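You operate a simulated robot arm through the tools that you are given. There is no shell and no other tool. Be economical: measure what you need, move in short steps, check, and stop when the job is done.

Carry out the task below with a simulated two-armed robot. There is one attempt and no reset: what you move stays moved.

JOB
Take the grey rag from the top of the steel table and lay it out flat on the top of the packing bench.

It is judged by the outcome, as a careful person would: the job done as asked, and still so three seconds after it is handed in. It fails if anything else is knocked over, pushed out of place, dropped, spilled or broken.

ROBOT AND FRAMES
Two 7-joint arms with two-finger parallel grippers on one trunk, on a base that drives. Base frame: it is fixed to the floor where the robot stands at the start and does not move with it; the origin is under the middle of the robot, x ahead of it, y to its left, z up; the surface under the hand at the start is at about z = 800. Readings come in mm, degrees, newtons and seconds.
The left shoulder is at the start at [70, 163, 1020], the right one opposite. With the tool pointing down near the work surface each hand reaches from about 380 to 880 mm from the robot's upright axis, wherever it stands, measured 20 degrees to its own side. Places, roughly: top of the packing bench [2700, -200, 900]. Payload 3.43 kg a hand.
Tool frame (each hand has its own): the origin (TCP) lies between the finger pads and is the grasp point; the fingertips stand 34 mm ahead of it; z points along the fingers, y is the line along which they close. Largest opening 128 mm; finger width 24, thickness 12; the body of the gripper, 48 by 130 mm, starts 96 mm behind the TCP.
Orientation is told as [roll, pitch, yaw] about the base's x, y, z axes, in that order, counted from this pose: with the fingers straight down and closing along the base's y, the tool's x points along the base's -x, its y along +y and its z along -z.

CONTROLS
- The arms move only by the tool arm_command. It takes "left_plan", "right_plan" or both (then of equal length, played together; a hand with none holds still); each is a list of rows, each an object of numbers (a shift or turn left out is 0, a gripper value left out holds the last): "ax", "ay", "az": the turn, a rotation vector about the tool's x, y, z in units of 180 degrees (1.0 is 180 degrees); "x", "y", "z": the shift along the tool's x, y, z in units of 200 mm (1.0 is 200 mm); "claw": the gripper command, from -1 (fully open) to 1 (shut), values between in proportion. In form: [{"ax": .., "ay": .., "az": .., "x": .., "y": .., "z": .., "claw": ..}, ...]. A call has 1 to 8 rows; each row is the pose to reach, as a shift and turn from the pose commanded when the call began, along the tool's axes at that moment. A call with a number of a shift or a turn outside -1 to 1 is refused whole. A row lasts 0.2 s, in which the tool goes at most 50 mm and 8.6 degrees; a call with a longer step from one row to the next is refused whole, and so is a gripper value outside its range. A pose out of reach is approached as far as the arm can. The call stops where the force on the tool passes 40 N (or 10 N more than at its start, if that is more) or the arm is blocked; 0.2 s more then pass. Each finger travels about 153 mm/s and halts on what it meets, pressing with about 34 N; the grip force reading is that of the motor and also rises with nothing between the fingers. The clock runs only during rows and for 0.2 s after the last one: add rows that repeat a pose to give the fingers time. It gives the time, the measured TCP pose, the force on the tool (base axes), the opening and the grip force at its end, in the units of the frame above (readings bear some noise), with the torque about the TCP (base axes, N m) and any sound that the robot's microphone picked up, and new pictures: "views" is both (left out), scene, wrist or none (wrist: the cameras of the hands that moved).
- Cameras (640 x 400 px; columns grow to the right, rows downward): "scene" is now at [136.8, -10.8, 1241.9]; the picture's right is [-0.13, -0.99, 0.00], its down [-0.61, 0.08, -0.79] and it looks along [0.78, -0.10, -0.61] (base axes); focal length 254 px, centre (320, 200). "left" rides on the left gripper at [76, 11, -160] in its tool frame; the picture's right is [-0.15, 0.99, 0.00], its down [-0.88, -0.13, -0.46] and it looks along [-0.45, -0.07, 0.89] (tool axes); focal length 234 px, centre (320, 200). "right" rides on the right gripper at [76, -11, -160] in its tool frame; the picture's right is [0.15, 0.99, 0.00], its down [-0.88, 0.13, -0.46] and it looks along [-0.45, 0.07, 0.89] (tool axes); focal length 234 px, centre (320, 200). There is no depth. A picture from a camera that has moved, and an enlarged one, comes with that camera's place and axes in the base frame and with its lens.
- raise_lower(by): slides the trunk up (or, below 0, down) by that many mm; the arms and the scene camera ride with it, the base frame stays. It gives what a move gives, with no picture.
- steer(legs): drives the robot by 1 to 6 legs, each [ahead, left, turn to the left] in mm, mm and degrees, along the robot's own axes; the way and the turn of a leg run together, so that a leg with both is an arc; at most 1500 mm and 180 degrees a leg. The arms and the cameras ride along, it lands a little off, and it stops where it bumps. It gives what a move gives, and a new picture of the scene camera.
- turn_head(pan, tilt): turns the head with the scene camera to pan (to the left, within 86 degrees either way) and tilt (down, from -29 to 69), counted from straight ahead of the robot. It gives what a move gives, and a new picture of the scene camera.
- zoom(camera, box): a new picture of the part [left, top, right, bottom] of that camera's present view, enlarged. No time passes.
- job_done(): hands the job in; it is judged then, once.

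Work in short steps. Places have to be worked out from the pictures, the camera data and where the tool is seen: move nearer, look again, correct. Check each grasp and each placing, and mend what went wrong. You have 120 turns and 260 pictures in all, those below and enlarged ones among them. Open the grippers and draw the arms clear of the work before you hand the job in, unless the task says otherwise; then end with one line.

The tools are called after "Call:" by a JSON object that holds its "fn" and its "kwargs". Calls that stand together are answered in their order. arm_command: Moves the arms, as the interface text tells. Its arguments: {"type":"object","properties":{"left_plan":{"type":"array","items":{"type":"object","properties":{"ax":{"type":"number"},"ay":{"type":"number"},"az":{"type":"number"},"x":{"type":"number"},"y":{"type":"number"},"z":{"type":"number"},"claw":{"type":"number"}}}},"right_plan":{"type":"array","items":{"type":"object","properties":{"ax":{"type":"number"},"ay":{"type":"number"},"az":{"type":"number"},"x":{"type":"number"},"y":{"type":"number"},"z":{"type":"number"},"claw":{"type":"number"}}}},"views":{"type":"string","enum":["both","scene","wrist","none"]}},"required":[]} The other tools are called the same way: raise_lower (by) slides the trunk up or down; steer (legs) drives the base; turn_head (pan, tilt) turns the head that bears the scene camera; zoom (camera, box) takes an enlarged picture of a part of a camera's view; job_done () hands the job in.

At the start:

```text
t: 0.0
left_position: [578.9, 142.9, 931.9]
left_tcp_rot: [0.1, 0.1, 0.0]
left_ft_force: [-0.4, -0.6, 0.7]
left_torque: [0.02, 0.0, 0.01]
left_grip_width: 128.0
left_gripper_force: 0.1
right_position: [589.0, -354.0, 940.9]
right_tcp_rot: [0.0, 0.0, 0.0]
right_ft_force: [-0.4, -0.6, 0.2]
right_torque: [-0.03, -0.01, -0.03]
right_grip_width: 128.1
right_gripper_force: 0.0
trunk travel left (down, up): [-500.0, 440.0]
robot x, y, heading: [2.1, 1.8, -0.2]
head pan, tilt: [-7.6, 37.9]
```

scene: 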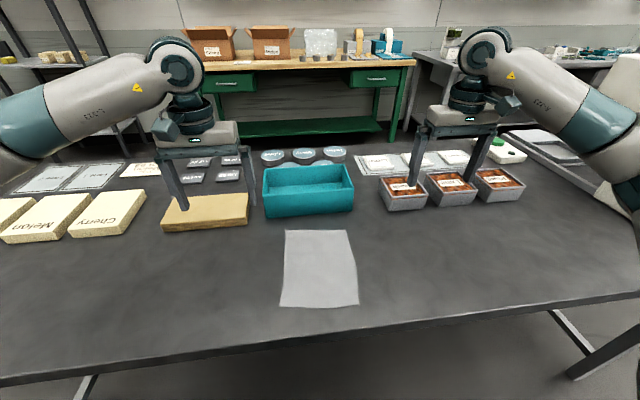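
right: 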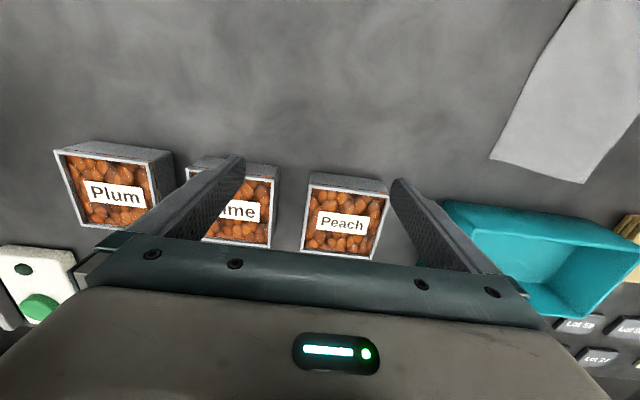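
left: 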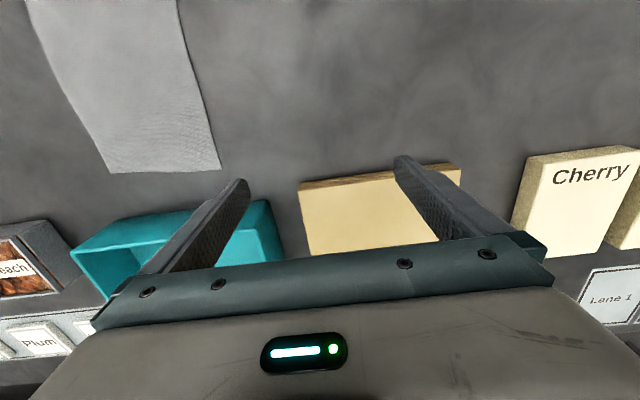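

The rag lies flat at about x 385–590, y −130…+30, z 800, and the green bench is behind the table. I'll look around first to plan the driving route.

Call:
{"fn": "turn_head", "kwargs": {"pan": 60, "tilt": 25}}

Call:
{"fn": "turn_head", "kwargs": {"pan": -60, "tilt": 25}}

Call:
{"fn": "turn_head", "kwargs": {"pan": 0, "tilt": 5}}

```text
t: 1.4
left_position: [580.7, 143.3, 933.3]
left_tcp_rot: [0.0, 0.0, 0.1]
left_ft_force: [-0.3, 0.2, 0.3]
left_torque: [-0.02, 0.01, 0.0]
left_grip_width: 127.8
left_gripper_force: 0.0
right_position: [589.6, -354.1, 940.6]
right_tcp_rot: [0.0, -0.1, -0.1]
right_ft_force: [-0.4, 0.3, 0.6]
right_torque: [0.04, -0.03, 0.01]
right_grip_width: 127.8
right_gripper_force: 0.1
trunk travel left (down, up): [-500.0, 440.0]
robot x, y, heading: [-2.7, -1.3, 0.1]
head pan, tilt: [60.0, 25.0]
camera scene: at [97.4, 80.4, 1262.1], right [0.87, -0.5, 0.0], down [-0.21, -0.37, -0.91], along [0.45, 0.78, -0.42], focal length 254 px, centre (320, 200)
```

scene: 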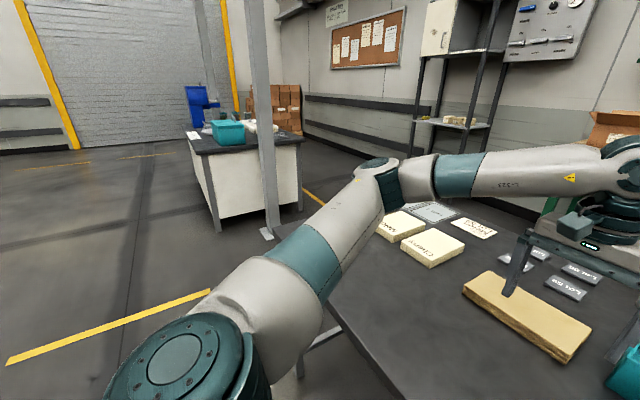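

```text
t: 3.4
left_position: [578.7, 143.5, 933.2]
left_tcp_rot: [0.0, 0.0, 0.0]
left_ft_force: [-0.2, -1.0, -0.2]
left_torque: [0.02, 0.0, 0.0]
left_grip_width: 127.9
left_gripper_force: 0.0
right_position: [590.8, -354.3, 940.7]
right_tcp_rot: [0.0, 0.0, 0.1]
right_ft_force: [0.0, 1.0, -1.1]
right_torque: [0.01, 0.02, -0.02]
right_grip_width: 128.2
right_gripper_force: 0.1
trunk travel left (down, up): [-500.0, 440.0]
robot x, y, heading: [-0.7, 1.6, 0.1]
head pan, tilt: [-60.0, 25.0]
camera scene: at [97.4, -79.1, 1262.2], right [-0.87, -0.5, 0.0], down [-0.21, 0.37, -0.91], along [0.45, -0.78, -0.42], focal length 254 px, centre (320, 200)
```

scene: 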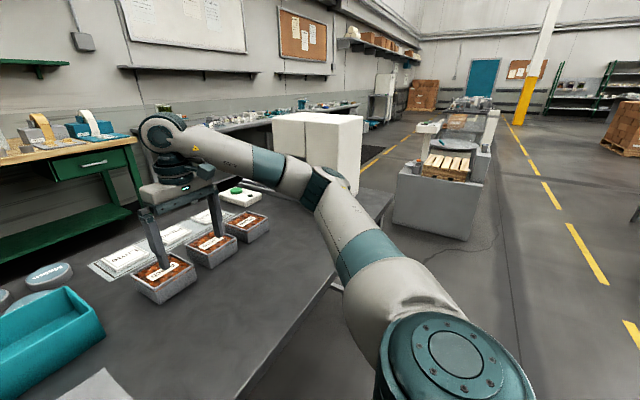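

```text
t: 4.7
left_position: [580.7, 144.2, 932.4]
left_tcp_rot: [-0.1, -0.1, 0.1]
left_ft_force: [0.0, 1.1, -0.8]
left_torque: [0.01, -0.02, 0.03]
left_grip_width: 127.9
left_gripper_force: 0.1
right_position: [590.1, -354.4, 940.3]
right_tcp_rot: [0.1, 0.0, 0.1]
right_ft_force: [-0.1, 0.2, -0.1]
right_torque: [-0.02, -0.03, -0.01]
right_grip_width: 128.1
right_gripper_force: 0.1
trunk travel left (down, up): [-500.0, 440.0]
robot x, y, heading: [-0.3, 1.5, 0.1]
head pan, tilt: [0.0, 5.0]
camera scene: at [143.1, 0.6, 1294.6], right [0.0, -1.0, 0.0], down [-0.09, 0.0, -1.0], along [1.0, 0.0, -0.09], focal length 254 px, centre (320, 200)
```

scene: 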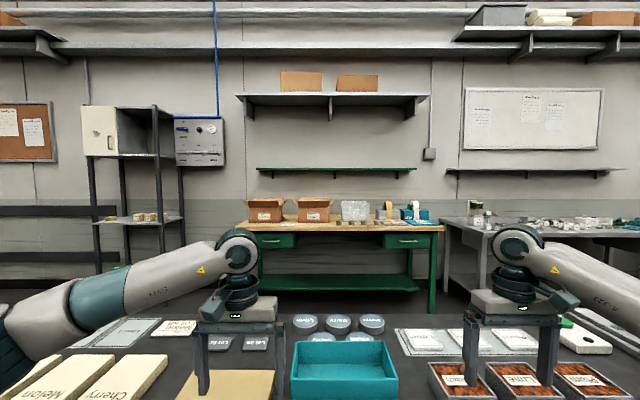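

The left aisle looks passable, about 1 m between the table end and the post. I'll back up 150 mm so the near rag edge is in comfortable reach, and look down.

Call:
{"fn": "steer", "kwargs": {"legs": [[-150, 0, 0]]}}

Call:
{"fn": "turn_head", "kwargs": {"pan": -4, "tilt": 45}}

```text
t: 6.1
left_position: [430.4, 143.4, 932.5]
left_tcp_rot: [0.0, 0.0, 0.0]
left_ft_force: [-0.9, 0.0, 0.2]
left_torque: [-0.01, -0.03, 0.01]
left_grip_width: 127.9
left_gripper_force: 0.0
right_position: [441.3, -353.6, 940.9]
right_tcp_rot: [0.0, 0.0, 0.0]
right_ft_force: [-0.6, -0.1, 1.4]
right_torque: [-0.02, -0.03, -0.01]
right_grip_width: 127.7
right_gripper_force: 0.0
trunk travel left (down, up): [-500.0, 440.0]
robot x, y, heading: [-147.3, -4.1, -0.1]
head pan, tilt: [0.0, 5.0]
camera scene: at [-6.5, 0.7, 1294.7], right [0.0, -1.0, 0.0], down [-0.09, 0.0, -1.0], along [1.0, 0.0, -0.09], focal length 254 px, centre (320, 200)
```

scene: 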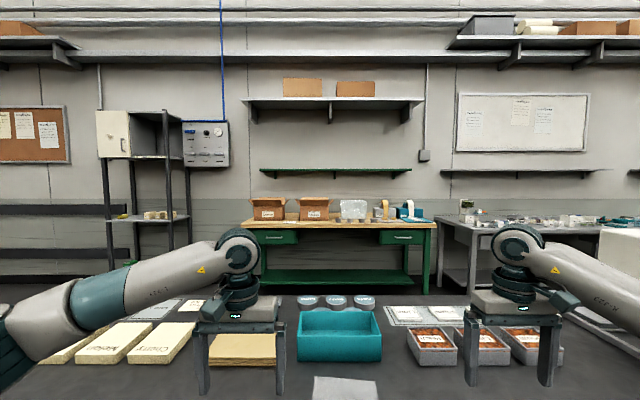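

```text
t: 7.1
left_position: [430.5, 143.5, 931.8]
left_tcp_rot: [0.0, 0.0, 0.1]
left_ft_force: [-0.1, 0.5, -0.4]
left_torque: [0.03, 0.02, -0.04]
left_grip_width: 127.9
left_gripper_force: 0.1
right_position: [441.3, -354.1, 939.8]
right_tcp_rot: [0.0, 0.0, 0.0]
right_ft_force: [0.7, 0.1, -0.3]
right_torque: [-0.02, 0.0, -0.02]
right_grip_width: 128.0
right_gripper_force: 0.0
trunk travel left (down, up): [-500.0, 440.0]
robot x, y, heading: [-149.0, -0.4, -0.0]
head pan, tilt: [-4.0, 45.0]
camera scene: at [-16.1, -5.0, 1231.6], right [-0.07, -1.0, 0.0], down [-0.7, 0.05, -0.71], along [0.71, -0.05, -0.71], focal length 254 px, centre (320, 200)
```

scene: 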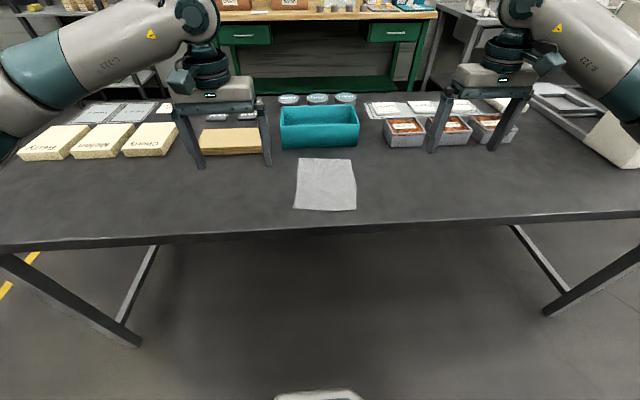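

Rag near corners are about [392, 27] and [376, −116]. I'll bring both hands in while yawing them 90° in opposite senses, so the fingers close across the near edge and the cameras sit outward.

Call:
{"fn": "arm_command", "kwargs": {"left_plan": [{"az": 0.045, "y": -0.05}, {"az": 0.09, "y": -0.1}, {"az": 0.135, "y": -0.15}, {"az": 0.18, "y": -0.2}, {"az": 0.225, "y": -0.25}, {"az": 0.27, "y": -0.3}, {"az": 0.315, "y": -0.35}, {"az": 0.36, "y": -0.4}], "right_plan": [{"az": -0.045, "y": 0.1}, {"az": -0.09, "y": 0.2}, {"az": -0.135, "y": 0.3}, {"az": -0.18, "y": 0.4}, {"az": -0.225, "y": 0.5}, {"az": -0.27, "y": 0.6}, {"az": -0.315, "y": 0.7}, {"az": -0.36, "y": 0.8}], "views": "scene"}}

```text
t: 8.9
left_position: [430.4, 63.2, 933.0]
left_tcp_rot: [0.0, 0.0, -64.8]
left_ft_force: [-0.5, -0.5, -0.2]
left_torque: [0.02, 0.02, 0.02]
left_grip_width: 127.7
left_gripper_force: 0.0
right_position: [416.0, -177.7, 939.0]
right_tcp_rot: [-0.1, 0.0, 64.8]
right_ft_force: [0.3, 0.5, 0.6]
right_torque: [-0.02, -0.02, 0.01]
right_grip_width: 128.2
right_gripper_force: 0.0
right hand out of reach, approached as far as the arm can: row 8
trunk travel left (down, up): [-500.0, 440.0]
robot x, y, heading: [-148.4, 0.3, -0.1]
head pan, tilt: [-4.0, 45.0]
camera scene: at [-16.4, -4.2, 1231.6], right [-0.07, -1.0, 0.0], down [-0.71, 0.05, -0.71], along [0.71, -0.05, -0.71], focal length 254 px, centre (320, 200)
```

scene: 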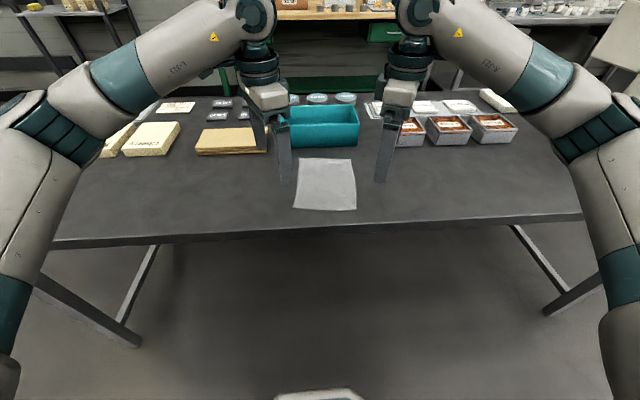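

The right arm stopped a little short at its last row. I'll try continuing both toward the target to see what the limit is.

Call:
{"fn": "arm_command", "kwargs": {"right_plan": [{"x": -0.05, "y": 0.05}, {"x": -0.1, "y": 0.1}, {"x": -0.18, "y": 0.12}], "views": "none"}}

Call:
{"fn": "arm_command", "kwargs": {"left_plan": [{"az": 0.045}, {"az": 0.09}, {"az": 0.14}], "views": "none"}}

```text
t: 9.7
left_position: [430.9, 63.7, 931.7]
left_tcp_rot: [-0.1, 0.0, -64.8]
left_ft_force: [-0.2, 0.0, -0.2]
left_torque: [-0.06, -0.02, 0.02]
left_grip_width: 128.2
left_gripper_force: 0.1
right_position: [411.2, -134.8, 939.0]
right_tcp_rot: [0.0, 0.1, 64.9]
right_ft_force: [0.4, -0.2, 0.9]
right_torque: [-0.01, 0.02, 0.02]
right_grip_width: 128.0
right_gripper_force: 0.1
trunk travel left (down, up): [-500.0, 440.0]
robot x, y, heading: [-151.3, 0.8, -0.0]
head pan, tilt: [-4.0, 45.0]
```

```text
refused: row 3 steps farther than a row can; nothing moved
```

That reached. I'll finish the yaw and bring both hands above the grip points, left [412, 12] and right [400, −101].

Call:
{"fn": "arm_command", "kwargs": {"left_plan": [{"az": 0.046, "x": -0.06, "y": -0.06}, {"az": 0.092, "x": -0.13, "y": -0.13}, {"az": 0.138, "x": -0.195, "y": -0.197}], "right_plan": [{"az": -0.046, "x": -0.04, "y": 0.04}, {"az": -0.092, "x": -0.08, "y": 0.08}, {"az": -0.138, "x": -0.13, "y": 0.122}]}}

```text
t: 10.6
left_position: [417.2, -18.9, 967.1]
left_tcp_rot: [3.7, -1.0, -77.8]
left_ft_force: [8.5, 27.5, -9.0]
left_torque: [-2.52, 0.13, -2.05]
left_grip_width: 120.2
left_gripper_force: 0.2
left hand out of reach, approached as far as the arm can: row 1, 2, 3
right_position: [330.4, -95.5, 933.9]
right_tcp_rot: [0.2, 1.9, 87.0]
right_ft_force: [-8.2, -28.9, 9.1]
right_torque: [4.37, -1.2, 0.18]
right_grip_width: 128.2
right_gripper_force: 0.0
right hand out of reach, approached as far as the arm can: row 1, 2, 3
trunk travel left (down, up): [-500.0, 440.0]
robot x, y, heading: [-150.2, 0.2, 0.3]
head pan, tilt: [-4.0, 45.0]
stopped in row 3 (left hand): the force on the tool passed its limit at 191 N (the readings are from after the stop); the commanded pose is now the measured one
camera scene: at [-17.1, -10.4, 1231.7], right [-0.07, -1.0, 0.0], down [-0.7, 0.05, -0.71], along [0.71, -0.05, -0.71], focal length 254 px, centre (320, 200)
camera right: at [339.3, -166.6, 1095.2], right [-1.0, -0.09, 0.01], down [-0.08, 0.9, 0.43], along [-0.05, 0.42, -0.9], focal length 234 px, centre (320, 200)
camera left: at [401.8, 58.2, 1125.0], right [1.0, 0.07, 0.07], down [0.03, -0.89, 0.46], along [0.09, -0.46, -0.88], focal length 234 px, centre (320, 200)
```

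scene: 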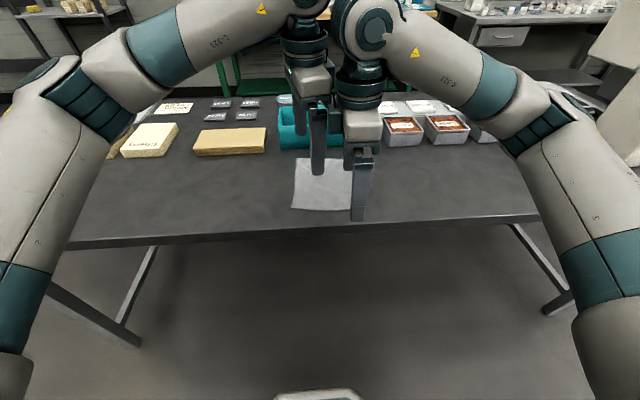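
right: 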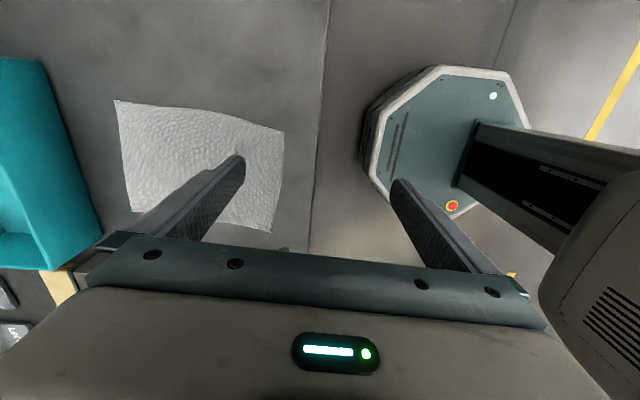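
left: 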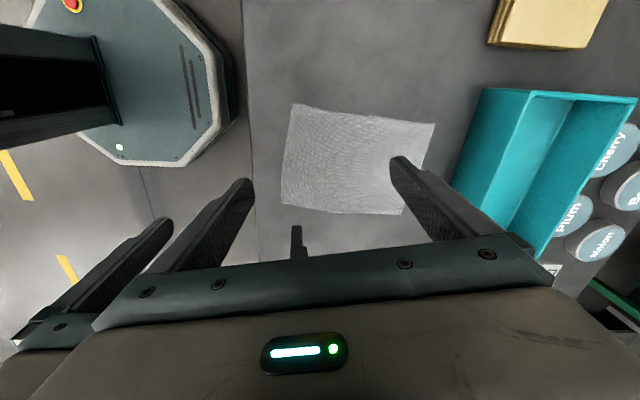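

The hands bumped each other high above the table; nothing else was touched. I'll separate them, back the yaw off to about 65°, then try tilting the wrists outward.

Call:
{"fn": "arm_command", "kwargs": {"left_plan": [{"x": 0.13, "y": 0.03}, {"x": 0.26, "y": 0.06, "az": -0.03, "z": 0.05}, {"x": 0.39, "y": 0.085, "az": -0.07, "z": 0.15}], "right_plan": [{"x": 0.13}, {"x": 0.26, "y": -0.15, "az": 0.04}, {"x": 0.38, "y": -0.35, "az": 0.08}], "views": "scene"}}

```text
t: 11.3
left_position: [421.4, 63.3, 936.1]
left_tcp_rot: [3.2, -2.2, -65.3]
left_ft_force: [-0.1, -0.3, -0.2]
left_torque: [0.02, -0.01, -0.01]
left_grip_width: 128.1
left_gripper_force: 0.1
left hand out of reach, approached as far as the arm can: row 1
right_position: [380.9, -160.3, 932.6]
right_tcp_rot: [-0.4, 2.0, 72.4]
right_ft_force: [-0.4, 0.3, -0.7]
right_torque: [0.04, -0.02, 0.01]
right_grip_width: 128.0
right_gripper_force: 0.0
right hand out of reach, approached as far as the arm can: row 1, 2, 3
trunk travel left (down, up): [-500.0, 440.0]
robot x, y, heading: [-150.2, -3.3, 0.1]
head pan, tilt: [-4.0, 45.0]
camera scene: at [-15.2, -5.9, 1231.5], right [-0.07, -1.0, 0.0], down [-0.71, 0.05, -0.71], along [0.7, -0.05, -0.71], focal length 254 px, centre (320, 200)
```

scene: 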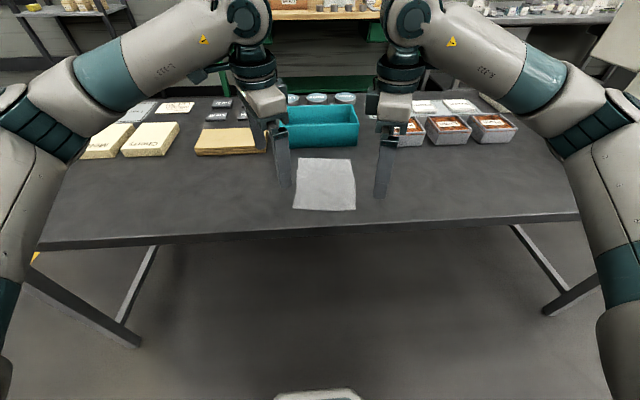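

Both are clear now. I'll tilt each wrist outward by about 20°, fingertips leaning toward each other.

Call:
{"fn": "arm_command", "kwargs": {"left_plan": [{"ax": 0.018, "ay": -0.039}, {"ax": 0.037, "ay": -0.078}, {"ax": 0.055, "ay": -0.116}], "right_plan": [{"ax": -0.011, "ay": -0.035, "az": 0.02}, {"ax": -0.022, "ay": -0.07, "az": 0.03}, {"ax": -0.034, "ay": -0.106, "az": 0.05}], "views": "scene"}}

```text
t: 12.2
left_position: [420.4, 63.8, 936.0]
left_tcp_rot: [-7.0, -23.2, -64.5]
left_ft_force: [0.1, 0.3, -0.6]
left_torque: [0.0, -0.01, -0.01]
left_grip_width: 127.9
left_gripper_force: 0.1
right_position: [381.0, -158.5, 934.9]
right_tcp_rot: [7.2, -16.6, 62.6]
right_ft_force: [-0.9, -0.2, 0.6]
right_torque: [-0.01, -0.01, 0.02]
right_grip_width: 127.7
right_gripper_force: 0.0
trunk travel left (down, up): [-500.0, 440.0]
robot x, y, heading: [-150.2, -1.3, 0.0]
head pan, tilt: [-4.0, 45.0]
camera scene: at [-15.6, -4.6, 1231.6], right [-0.07, -1.0, 0.0], down [-0.71, 0.05, -0.71], along [0.71, -0.05, -0.71], focal length 254 px, centre (320, 200)
```

scene: 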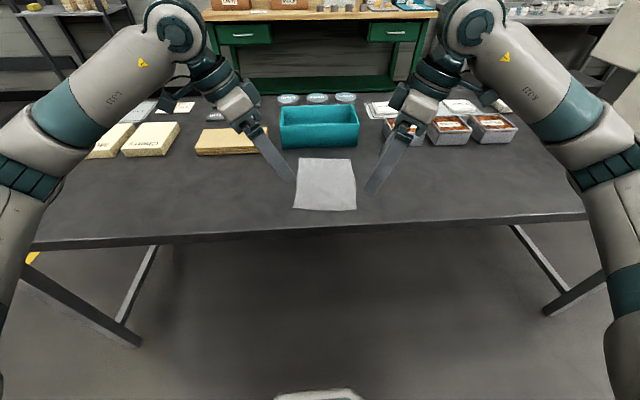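

Tilting works well. Now I'll level the closing axes (roll → 0), ease the tilt to about 15° and bring the yaw closer to ±80°.

Call:
{"fn": "arm_command", "kwargs": {"left_plan": [{"ax": -0.002, "ay": 0.02, "az": 0.035}, {"ax": -0.006, "ay": 0.04, "az": 0.077}, {"ax": -0.006, "ay": 0.04, "az": 0.077}], "right_plan": [{"ax": 0.006, "ay": 0.005, "az": -0.045}, {"ax": 0.013, "ay": 0.01, "az": -0.09}, {"ax": 0.013, "ay": 0.01, "az": -0.09}], "views": "none"}}

```text
t: 12.9
left_position: [387.0, 17.2, 964.8]
left_tcp_rot: [-0.7, -17.1, -79.5]
left_ft_force: [0.1, -0.5, -0.2]
left_torque: [-0.02, -0.02, 0.05]
left_grip_width: 127.7
left_gripper_force: 0.1
left hand out of reach, approached as far as the arm can: row 1, 2, 3
right_position: [372.9, -155.2, 936.4]
right_tcp_rot: [3.7, -16.3, 70.9]
right_ft_force: [0.1, 0.8, 0.6]
right_torque: [-0.04, -0.04, 0.0]
right_grip_width: 128.1
right_gripper_force: 0.0
right hand out of reach, approached as far as the arm can: row 1, 2, 3
trunk travel left (down, up): [-500.0, 440.0]
robot x, y, heading: [-149.9, 0.6, 0.3]
head pan, tilt: [-4.0, 45.0]
```

Yaw beyond about 65–70° is out of reach. A diagonal pinch at ±50° suits the corners anyway, so I'll go to yaw −50/+50 with the hands clear of each other.

Call:
{"fn": "arm_command", "kwargs": {"left_plan": [{"ax": -0.012, "az": -0.04, "x": 0.06, "y": 0.04, "z": 0.02}, {"ax": -0.024, "az": -0.08, "x": 0.11, "y": 0.08, "z": 0.04}, {"ax": -0.036, "az": -0.12, "x": 0.17, "y": 0.12, "z": 0.07}, {"ax": -0.049, "az": -0.16, "x": 0.22, "y": 0.167, "z": 0.09}], "right_plan": [{"ax": 0.013, "az": 0.028, "x": -0.01, "y": -0.03}, {"ax": 0.026, "az": 0.056, "x": -0.02, "y": -0.06}, {"ax": 0.04, "az": 0.084, "x": -0.03, "y": -0.09}, {"ax": 0.053, "az": 0.112, "x": -0.042, "y": -0.127}]}}

```text
t: 13.9
left_position: [414.2, 60.4, 934.9]
left_tcp_rot: [-0.4, -16.4, -49.6]
left_ft_force: [0.0, 0.1, -0.6]
left_torque: [-0.02, -0.02, -0.01]
left_grip_width: 128.1
left_gripper_force: 0.1
right_position: [400.1, -154.1, 936.2]
right_tcp_rot: [0.0, -15.7, 49.8]
right_ft_force: [0.1, 0.3, -0.3]
right_torque: [0.0, 0.0, -0.01]
right_grip_width: 128.0
right_gripper_force: 0.0
trunk travel left (down, up): [-500.0, 440.0]
robot x, y, heading: [-147.6, 1.3, 0.0]
head pan, tilt: [-4.0, 45.0]
camera scene: at [-15.7, -4.4, 1231.6], right [-0.07, -1.0, 0.0], down [-0.71, 0.05, -0.71], along [0.71, -0.05, -0.71], focal length 254 px, centre (320, 200)
camera right: at [334.1, -250.1, 1069.7], right [-0.85, 0.53, -0.04], down [0.37, 0.64, 0.68], along [0.39, 0.56, -0.74], focal length 234 px, centre (320, 200)
camera left: at [346.7, 157.7, 1066.5], right [0.85, 0.53, 0.03], down [0.37, -0.63, 0.69], along [0.39, -0.57, -0.73], focal length 234 px, centre (320, 200)
```

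scene: 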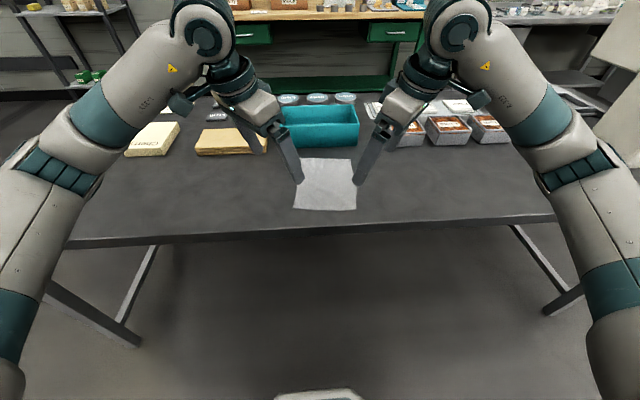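
right: 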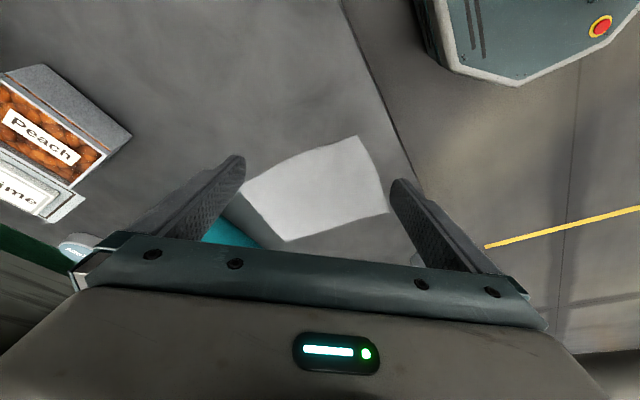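
left: 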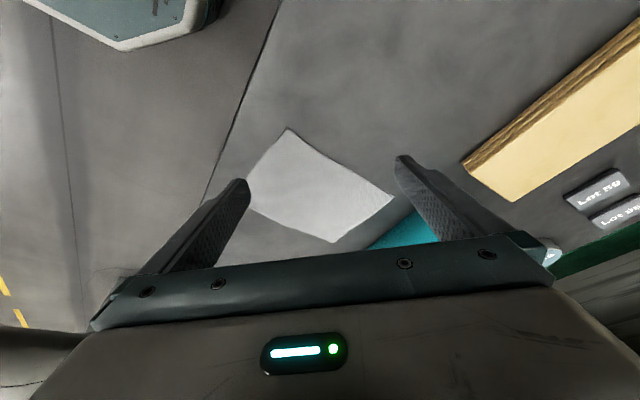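

Both hands are symmetric and clear. I'll narrow the fingers to about 45 mm and descend to roughly 15 mm above the corners, aiming tips at [413, 6] and [397, −95].

Call:
{"fn": "arm_command", "kwargs": {"left_plan": [{"x": -0.01, "y": -0.06, "z": 0.15, "claw": 0.3}, {"x": -0.02, "y": -0.12, "z": 0.3, "claw": 0.3}, {"x": -0.032, "y": -0.178, "z": 0.452, "claw": 0.3}, {"x": -0.032, "y": -0.178, "z": 0.452, "claw": 0.3}], "right_plan": [{"x": -0.015, "y": 0.07, "z": 0.15, "claw": 0.3}, {"x": -0.03, "y": 0.14, "z": 0.3, "claw": 0.3}, {"x": -0.043, "y": 0.2, "z": 0.46, "claw": 0.3}, {"x": -0.043, "y": 0.2, "z": 0.46, "claw": 0.3}]}}

Call:
{"fn": "zoom", "kwargs": {"camera": "scene", "box": [240, 120, 400, 220]}}

```text
t: 14.9
left_position: [406.1, 11.6, 850.7]
left_tcp_rot: [-0.4, -16.5, -49.8]
left_ft_force: [0.0, 0.4, 0.9]
left_torque: [0.01, 0.03, 0.01]
left_grip_width: 44.8
left_gripper_force: 0.0
right_position: [389.5, -103.1, 849.9]
right_tcp_rot: [-0.1, -15.7, 49.9]
right_ft_force: [0.8, -0.3, 0.6]
right_torque: [-0.02, -0.02, -0.01]
right_grip_width: 44.9
right_gripper_force: 0.0
trunk travel left (down, up): [-500.0, 440.0]
robot x, y, heading: [-147.2, 1.8, -0.2]
head pan, tilt: [-4.0, 45.0]
camera scene: at [-16.2, -4.7, 1231.7], right [-0.07, -1.0, 0.0], down [-0.71, 0.05, -0.71], along [0.71, -0.05, -0.71], focal length 254 px, centre (320, 200)
camera right: at [324.4, -199.0, 983.2], right [-0.85, 0.53, -0.04], down [0.37, 0.64, 0.68], along [0.38, 0.56, -0.74], focal length 234 px, centre (320, 200)
camera left: at [338.9, 109.9, 981.7], right [0.85, 0.53, 0.03], down [0.37, -0.63, 0.69], along [0.39, -0.57, -0.73], focal length 234 px, centre (320, 200)
```

scene: 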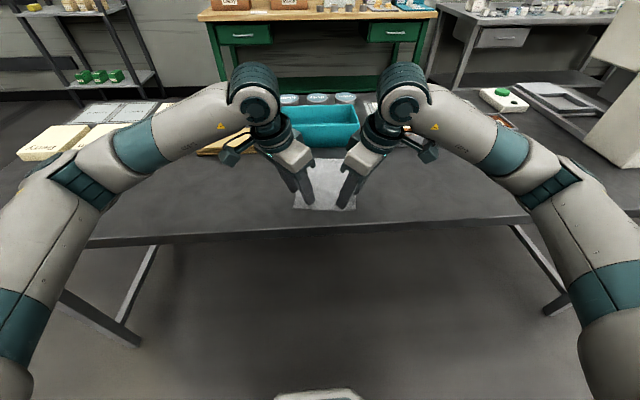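
right: 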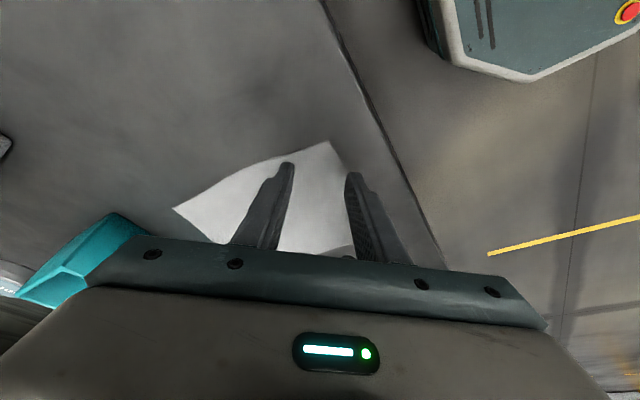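
left: 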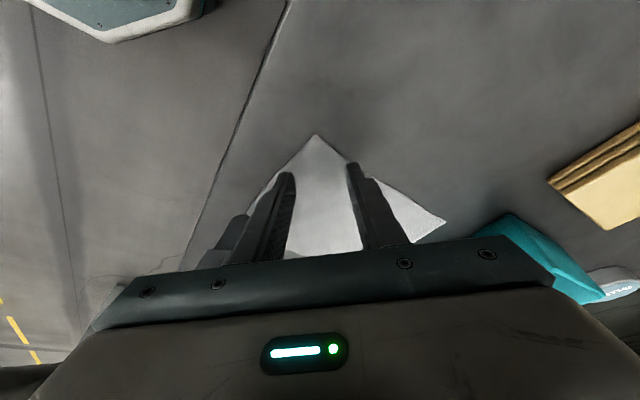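

```text
4.00 times, centred on (320, 170) of scene
camera zoom: at [-16.2, -4.7, 1231.7], right [-0.07, -1.0, 0.0], down [-0.71, 0.05, -0.71], along [0.71, -0.05, -0.71], focal length 1016 px, centre (320, 320)
```

zoom: 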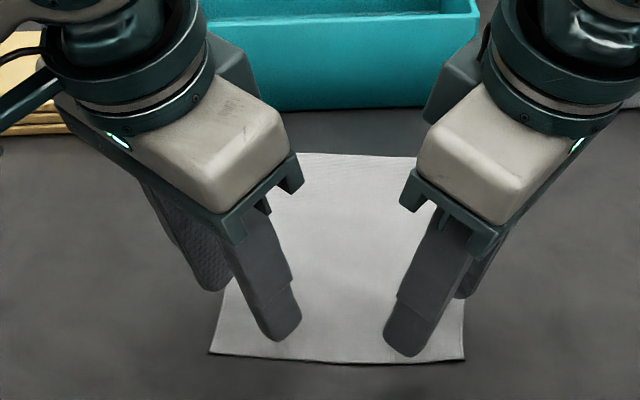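

Alignment looks good; the fingers straddle both corners. I'll descend until contact with the table, nudging the right hand 6 mm further onto the cloth.

Call:
{"fn": "arm_command", "kwargs": {"left_plan": [{"x": 0.01, "z": 0.034}, {"x": 0.02, "z": 0.067}, {"x": 0.02, "z": 0.067}], "right_plan": [{"x": 0.0, "y": -0.01, "z": 0.034}, {"x": -0.01, "y": -0.014, "z": 0.075}, {"x": -0.01, "y": -0.014, "z": 0.075}]}}

```text
t: 15.8
left_position: [406.5, 11.9, 837.4]
left_tcp_rot: [-0.4, -16.5, -49.7]
left_ft_force: [-0.6, -0.4, 0.4]
left_torque: [0.0, 0.0, 0.0]
left_grip_width: 45.0
left_gripper_force: 0.0
right_position: [396.5, -101.3, 836.4]
right_tcp_rot: [-0.1, -15.7, 49.9]
right_ft_force: [-0.7, -0.5, 6.3]
right_torque: [-0.02, 0.05, 0.05]
right_grip_width: 44.8
right_gripper_force: 0.1
trunk travel left (down, up): [-500.0, 440.0]
robot x, y, heading: [-146.8, -1.3, -0.1]
head pan, tilt: [-4.0, 45.0]
camera scene: at [-16.3, -4.8, 1231.8], right [-0.07, -1.0, 0.0], down [-0.71, 0.05, -0.71], along [0.71, -0.05, -0.71], focal length 254 px, centre (320, 200)
camera right: at [331.0, -196.9, 969.9], right [-0.85, 0.53, -0.04], down [0.37, 0.64, 0.68], along [0.39, 0.56, -0.73], focal length 234 px, centre (320, 200)
camera left: at [339.0, 110.2, 968.3], right [0.85, 0.53, 0.03], down [0.37, -0.63, 0.69], along [0.39, -0.57, -0.73], focal length 234 px, centre (320, 200)
```

scene: 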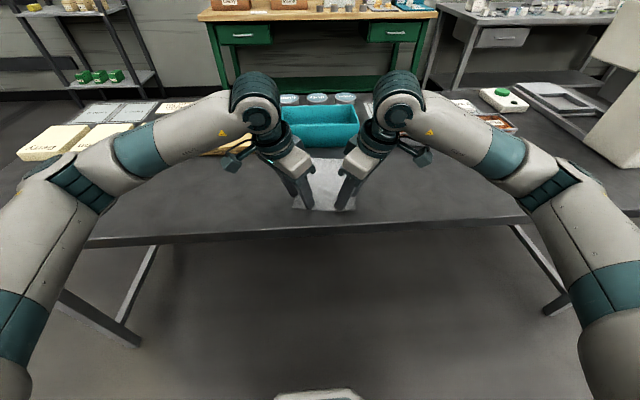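
right: 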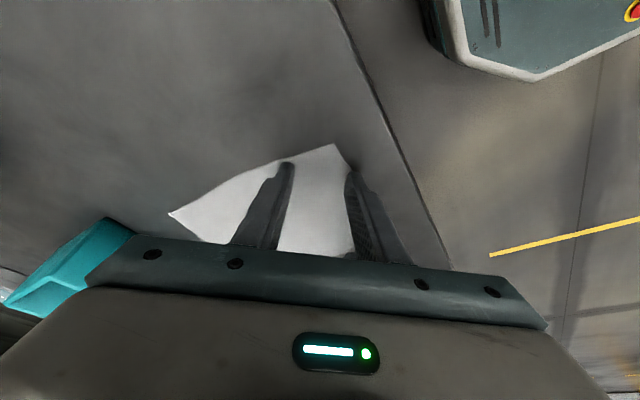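
left: 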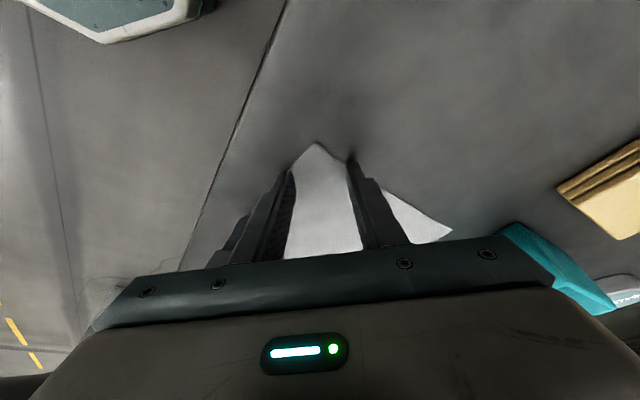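

The right hand touches at 6 N and the left is just above the surface. I'll shift the left hand 8 mm inward, press lightly, then close both.

Call:
{"fn": "arm_command", "kwargs": {"left_plan": [{"x": -0.037, "z": 0.012}, {"x": -0.037, "z": 0.025}, {"x": -0.037, "z": 0.025, "claw": 0.6}, {"x": -0.037, "z": 0.025, "claw": 1}, {"x": -0.037, "z": 0.025, "claw": 1}, {"x": -0.037, "z": 0.025, "claw": 1}], "right_plan": [{"x": 0}, {"x": 0}, {"x": 0, "claw": 0.6}, {"claw": 1}, {"claw": 1}, {"claw": 1}]}}

Call:
{"fn": "zoom", "kwargs": {"camera": "scene", "box": [240, 120, 400, 220]}}

```text
t: 17.1
left_position: [410.5, 4.2, 837.2]
left_tcp_rot: [-0.3, -16.7, -49.8]
left_ft_force: [-0.6, -12.7, 19.8]
left_torque: [-0.46, 0.08, -0.04]
left_grip_width: 2.6
left_gripper_force: 33.9
right_position: [395.2, -101.3, 837.0]
right_tcp_rot: [-0.2, -15.7, 50.0]
right_ft_force: [1.5, 10.9, 2.5]
right_torque: [0.33, -0.07, 0.02]
right_grip_width: 2.5
right_gripper_force: 34.1
trunk travel left (down, up): [-500.0, 440.0]
robot x, y, heading: [-147.3, -0.9, 0.1]
head pan, tilt: [-4.0, 45.0]
camera scene: at [-17.5, -5.0, 1231.9], right [-0.07, -1.0, 0.0], down [-0.7, 0.05, -0.71], along [0.71, -0.05, -0.71], focal length 254 px, centre (320, 200)
camera right: at [329.9, -196.8, 970.1], right [-0.85, 0.53, -0.04], down [0.37, 0.64, 0.68], along [0.39, 0.56, -0.73], focal length 234 px, centre (320, 200)
camera left: at [343.7, 102.8, 966.9], right [0.85, 0.53, 0.04], down [0.36, -0.63, 0.69], along [0.39, -0.57, -0.72], focal length 234 px, centre (320, 200)
```

scene: 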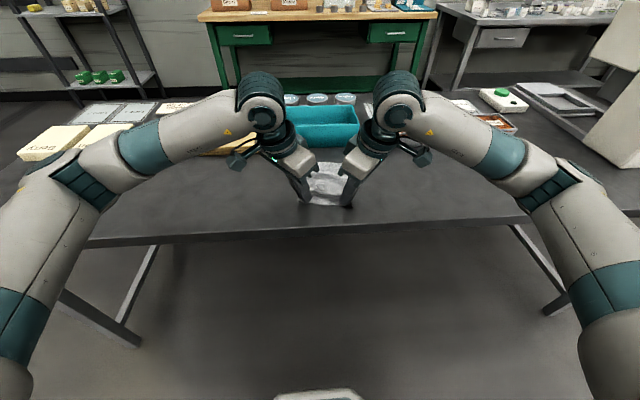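
right: 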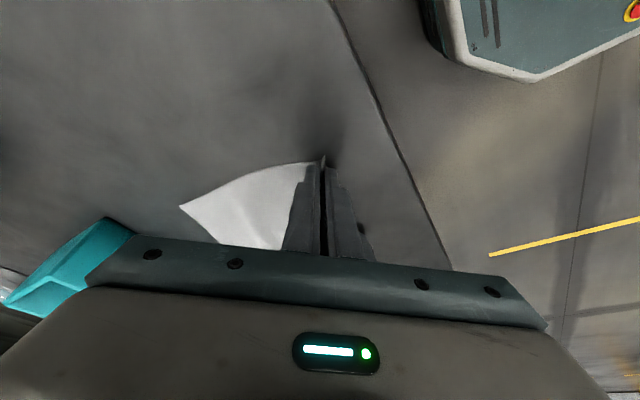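
left: 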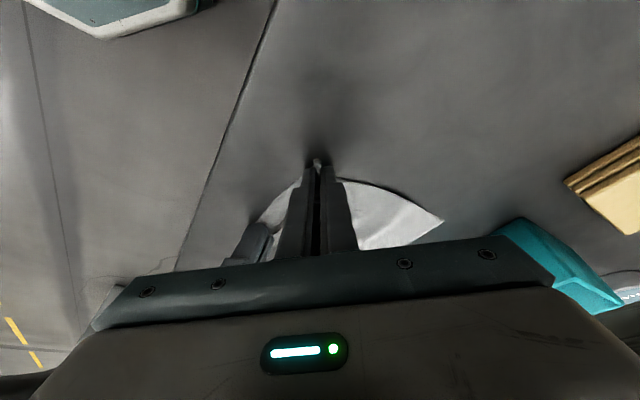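

```text
4.00 times, centred on (320, 170) of scene
camera zoom: at [-17.5, -5.0, 1231.9], right [-0.07, -1.0, 0.0], down [-0.7, 0.05, -0.71], along [0.71, -0.05, -0.71], focal length 1016 px, centre (320, 320)
```

zoom: 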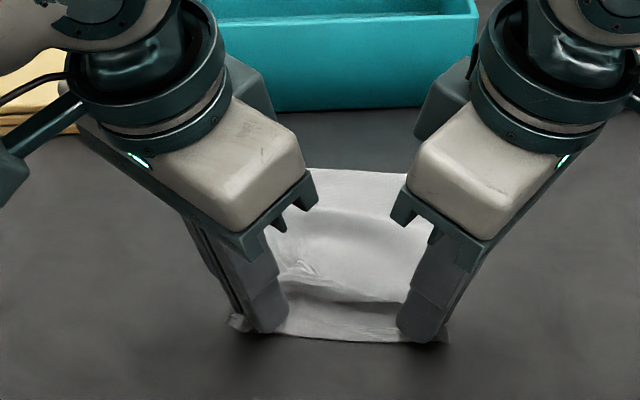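

Both fingers closed on gathered cloth (2.5 mm). Lifting straight up in step and checking.

Call:
{"fn": "arm_command", "kwargs": {"left_plan": [{"z": -0.12, "x": -0.035}, {"z": -0.29, "x": -0.085}, {"z": -0.48, "x": -0.14}, {"z": -0.67, "x": -0.196}, {"z": -0.86, "x": -0.25}, {"z": -0.96, "x": -0.28}], "right_plan": [{"z": -0.12, "x": -0.035}, {"z": -0.29, "x": -0.085}, {"z": -0.48, "x": -0.14}, {"z": -0.67, "x": -0.196}, {"z": -0.86, "x": -0.25}, {"z": -0.96, "x": -0.28}]}}

Call:
{"fn": "zoom", "kwargs": {"camera": "scene", "box": [240, 80, 400, 180]}}

```text
t: 18.6
left_position: [411.9, 5.4, 1034.3]
left_tcp_rot: [-0.4, -16.4, -49.7]
left_ft_force: [-0.6, -9.9, 0.6]
left_torque: [-0.3, 0.05, -0.1]
left_grip_width: 2.5
left_gripper_force: 34.3
right_position: [397.8, -99.3, 1036.6]
right_tcp_rot: [-0.1, -15.6, 49.8]
right_ft_force: [0.6, 9.7, -1.0]
right_torque: [0.27, -0.05, 0.04]
right_grip_width: 2.4
right_gripper_force: 34.2
trunk travel left (down, up): [-500.0, 440.0]
robot x, y, heading: [-145.6, 1.4, -0.0]
head pan, tilt: [-4.0, 45.0]
camera scene: at [-15.9, -4.7, 1231.5], right [-0.07, -1.0, 0.0], down [-0.71, 0.05, -0.71], along [0.71, -0.05, -0.71], focal length 254 px, centre (320, 200)
camera right: at [332.1, -195.3, 1169.6], right [-0.85, 0.53, -0.04], down [0.37, 0.64, 0.68], along [0.38, 0.56, -0.74], focal length 234 px, centre (320, 200)
camera left: at [345.5, 105.0, 1165.7], right [0.85, 0.53, 0.03], down [0.37, -0.63, 0.69], along [0.39, -0.57, -0.73], focal length 234 px, centre (320, 200)
```

scene: 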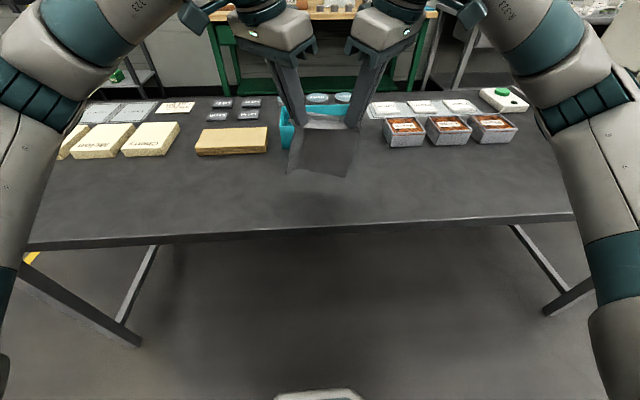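
right: 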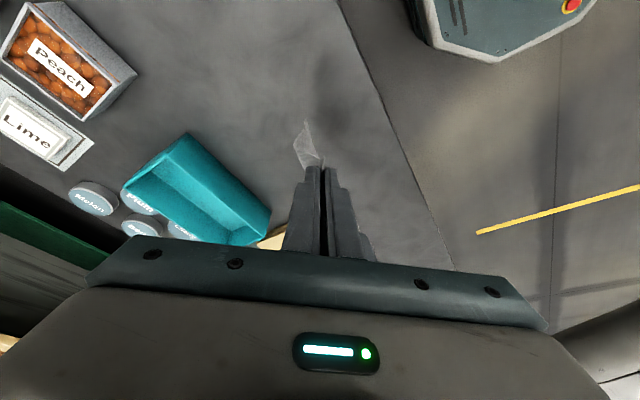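
left: 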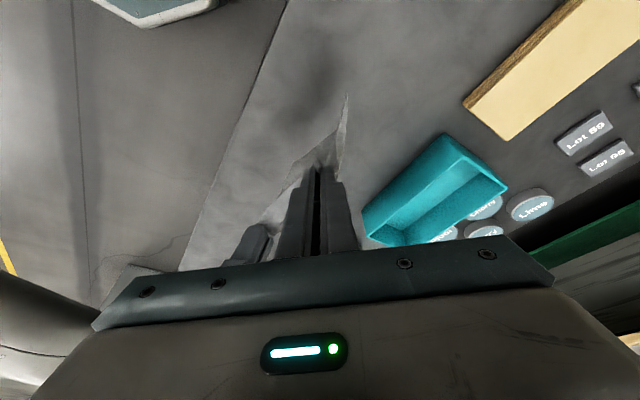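

```text
4.00 times, centred on (320, 130) of scene
camera zoom: at [-15.9, -4.7, 1231.5], right [-0.07, -1.0, 0.0], down [-0.71, 0.05, -0.71], along [0.71, -0.05, -0.71], focal length 1016 px, centre (320, 480)
```

zoom: 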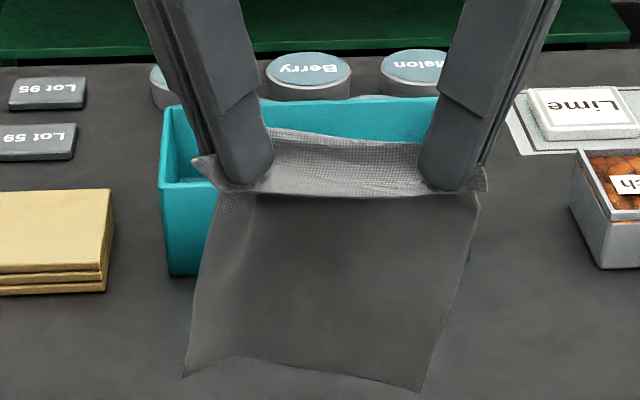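

The rag is held neatly at both corners and hangs freely. I'll raise the trunk 200 mm for clearance, and look left for the route.

Call:
{"fn": "raise_lower", "kwargs": {"by": 200}}

Call:
{"fn": "turn_head", "kwargs": {"pan": 50, "tilt": 35}}

```text
t: 20.7
left_position: [413.2, 7.3, 1234.4]
left_tcp_rot: [-0.5, -16.4, -49.7]
left_ft_force: [-1.3, -9.4, 0.1]
left_torque: [-0.3, 0.03, -0.07]
left_grip_width: 2.5
left_gripper_force: 33.3
right_position: [397.4, -99.0, 1235.5]
right_tcp_rot: [-0.1, -15.6, 49.9]
right_ft_force: [1.9, 8.7, -0.7]
right_torque: [0.3, -0.01, 0.09]
right_grip_width: 2.2
right_gripper_force: 34.4
trunk travel left (down, up): [-700.0, 240.0]
robot x, y, heading: [-148.5, 3.1, 0.2]
head pan, tilt: [-4.0, 45.0]
```

```text
t: 21.9
left_position: [412.6, 7.4, 1234.7]
left_tcp_rot: [-0.3, -16.5, -49.7]
left_ft_force: [-1.7, -8.6, 0.2]
left_torque: [-0.32, 0.06, -0.13]
left_grip_width: 2.5
left_gripper_force: 33.6
right_position: [398.4, -100.7, 1235.3]
right_tcp_rot: [-0.1, -15.5, 49.9]
right_ft_force: [1.7, 9.0, -0.3]
right_torque: [0.29, -0.03, 0.08]
right_grip_width: 2.3
right_gripper_force: 34.1
trunk travel left (down, up): [-700.0, 240.0]
robot x, y, heading: [-149.7, -0.5, 0.1]
head pan, tilt: [50.0, 35.0]
camera scene: at [-40.0, 68.3, 1446.4], right [0.77, -0.64, 0.0], down [-0.37, -0.44, -0.82], along [0.53, 0.63, -0.57], focal length 254 px, centre (320, 200)
```

scene: 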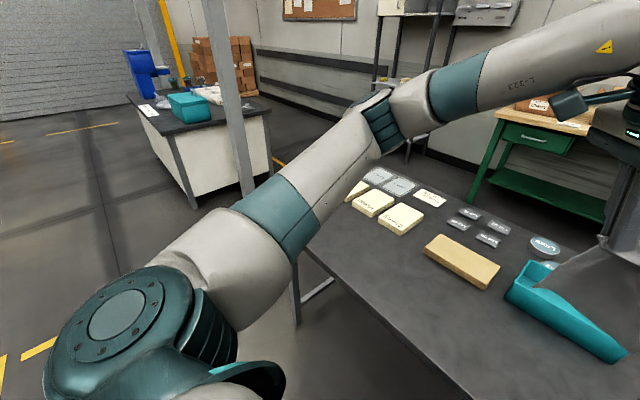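

The table's left end is around y ≈ 820, and the post stands at about [660, 2000]. I'll strafe left 1250 mm, with the base staying clear of the table front.

Call:
{"fn": "steer", "kwargs": {"legs": [[0, 1250, 0]]}}

Call:
{"fn": "turn_head", "kwargs": {"pan": 0, "tilt": 40}}

```text
t: 28.2
left_position: [410.5, 1243.9, 1235.9]
left_tcp_rot: [-0.4, -16.4, -49.6]
left_ft_force: [-1.0, -9.1, 1.4]
left_torque: [-0.32, 0.07, -0.1]
left_grip_width: 2.6
left_gripper_force: 33.8
right_position: [395.9, 1137.3, 1236.6]
right_tcp_rot: [-0.1, -15.6, 50.1]
right_ft_force: [1.5, 9.6, -1.4]
right_torque: [0.28, -0.04, 0.05]
right_grip_width: 2.4
right_gripper_force: 34.3
trunk travel left (down, up): [-700.0, 240.0]
robot x, y, heading: [-150.9, 1236.5, 0.3]
head pan, tilt: [50.0, 35.0]
camera scene: at [-42.6, 1304.0, 1446.4], right [0.77, -0.64, 0.0], down [-0.37, -0.44, -0.82], along [0.52, 0.63, -0.57], focal length 254 px, centre (320, 200)
```

scene: 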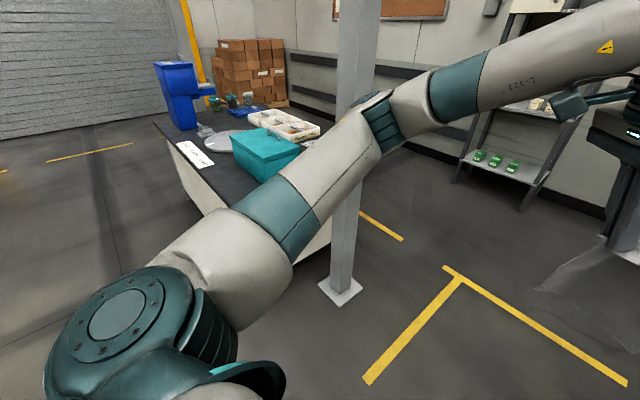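

```text
t: 29.4
left_position: [410.8, 1244.8, 1236.4]
left_tcp_rot: [-0.4, -16.5, -49.6]
left_ft_force: [-0.5, -8.8, 0.6]
left_torque: [-0.29, 0.02, -0.06]
left_grip_width: 2.5
left_gripper_force: 34.3
right_position: [396.3, 1137.7, 1236.9]
right_tcp_rot: [-0.1, -15.7, 50.2]
right_ft_force: [2.0, 8.5, -0.5]
right_torque: [0.24, -0.01, 0.06]
right_grip_width: 2.5
right_gripper_force: 34.1
trunk travel left (down, up): [-700.0, 240.0]
robot x, y, heading: [-151.6, 1234.4, -0.3]
head pan, tilt: [0.0, 40.0]
camera scene: at [-13.9, 1236.9, 1438.8], right [0.0, -1.0, 0.0], down [-0.64, 0.0, -0.77], along [0.77, 0.0, -0.64], focal length 254 px, centre (320, 200)
```

scene: 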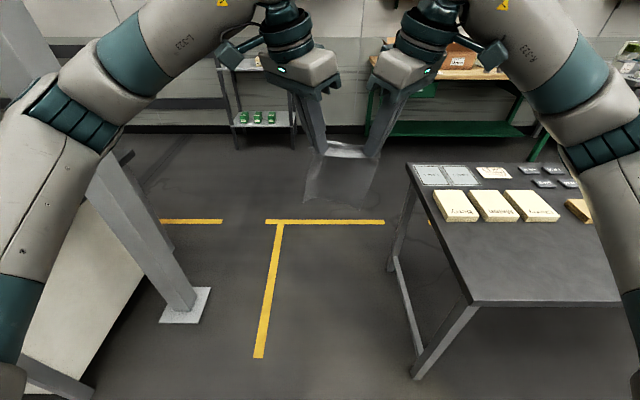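

The corridor runs from y 841 to about 1890. I'll centre at y ≈ 1370 and drive ahead 1500, then look again.

Call:
{"fn": "steer", "kwargs": {"legs": [[0, 135, 0], [1450, 0, 0]]}}

Call:
{"fn": "turn_head", "kwargs": {"pan": -60, "tilt": 30}}

```text
t: 37.4
left_position: [1839.4, 1386.4, 1234.6]
left_tcp_rot: [-0.4, -16.5, -49.4]
left_ft_force: [-1.9, -8.4, -0.1]
left_torque: [-0.32, 0.04, -0.08]
left_grip_width: 2.6
left_gripper_force: 33.9
right_position: [1826.2, 1280.0, 1237.0]
right_tcp_rot: [-0.1, -15.7, 50.2]
right_ft_force: [1.4, 9.1, -0.8]
right_torque: [0.27, -0.05, 0.02]
right_grip_width: 2.4
right_gripper_force: 33.9
trunk travel left (down, up): [-700.0, 240.0]
robot x, y, heading: [1281.2, 1375.3, 0.1]
head pan, tilt: [0.0, 40.0]
camera scene: at [1416.2, 1378.1, 1438.8], right [0.0, -1.0, 0.0], down [-0.64, 0.0, -0.77], along [0.77, 0.0, -0.64], focal length 254 px, centre (320, 200)
```

scene: 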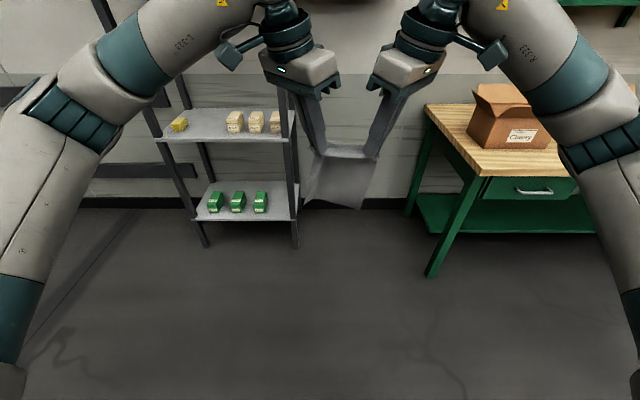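

```text
t: 38.7
left_position: [1840.2, 1385.3, 1234.1]
left_tcp_rot: [-0.4, -16.4, -49.4]
left_ft_force: [-0.7, -6.5, 0.1]
left_torque: [-0.3, 0.05, -0.07]
left_grip_width: 2.7
left_gripper_force: 34.4
right_position: [1826.8, 1281.4, 1234.9]
right_tcp_rot: [-0.1, -15.8, 50.2]
right_ft_force: [0.7, 7.9, -0.2]
right_torque: [0.22, -0.02, 0.03]
right_grip_width: 2.2
right_gripper_force: 34.3
trunk travel left (down, up): [-700.0, 240.0]
robot x, y, heading: [1282.1, 1381.9, 0.4]
head pan, tilt: [-60.0, 30.0]
camera scene: at [1377.0, 1299.6, 1454.2], right [-0.86, -0.5, 0.0], down [-0.25, 0.43, -0.87], along [0.44, -0.75, -0.5], focal length 254 px, centre (320, 200)
```

scene: 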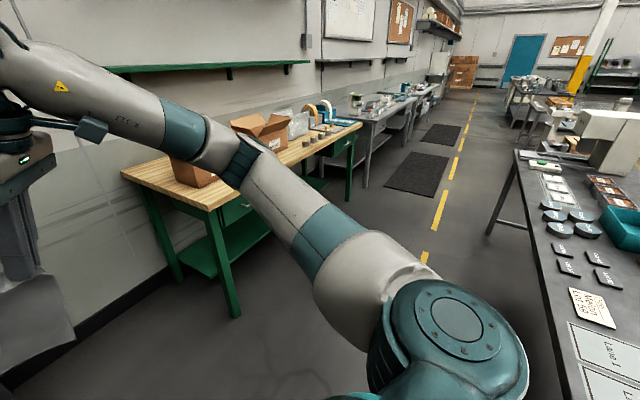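

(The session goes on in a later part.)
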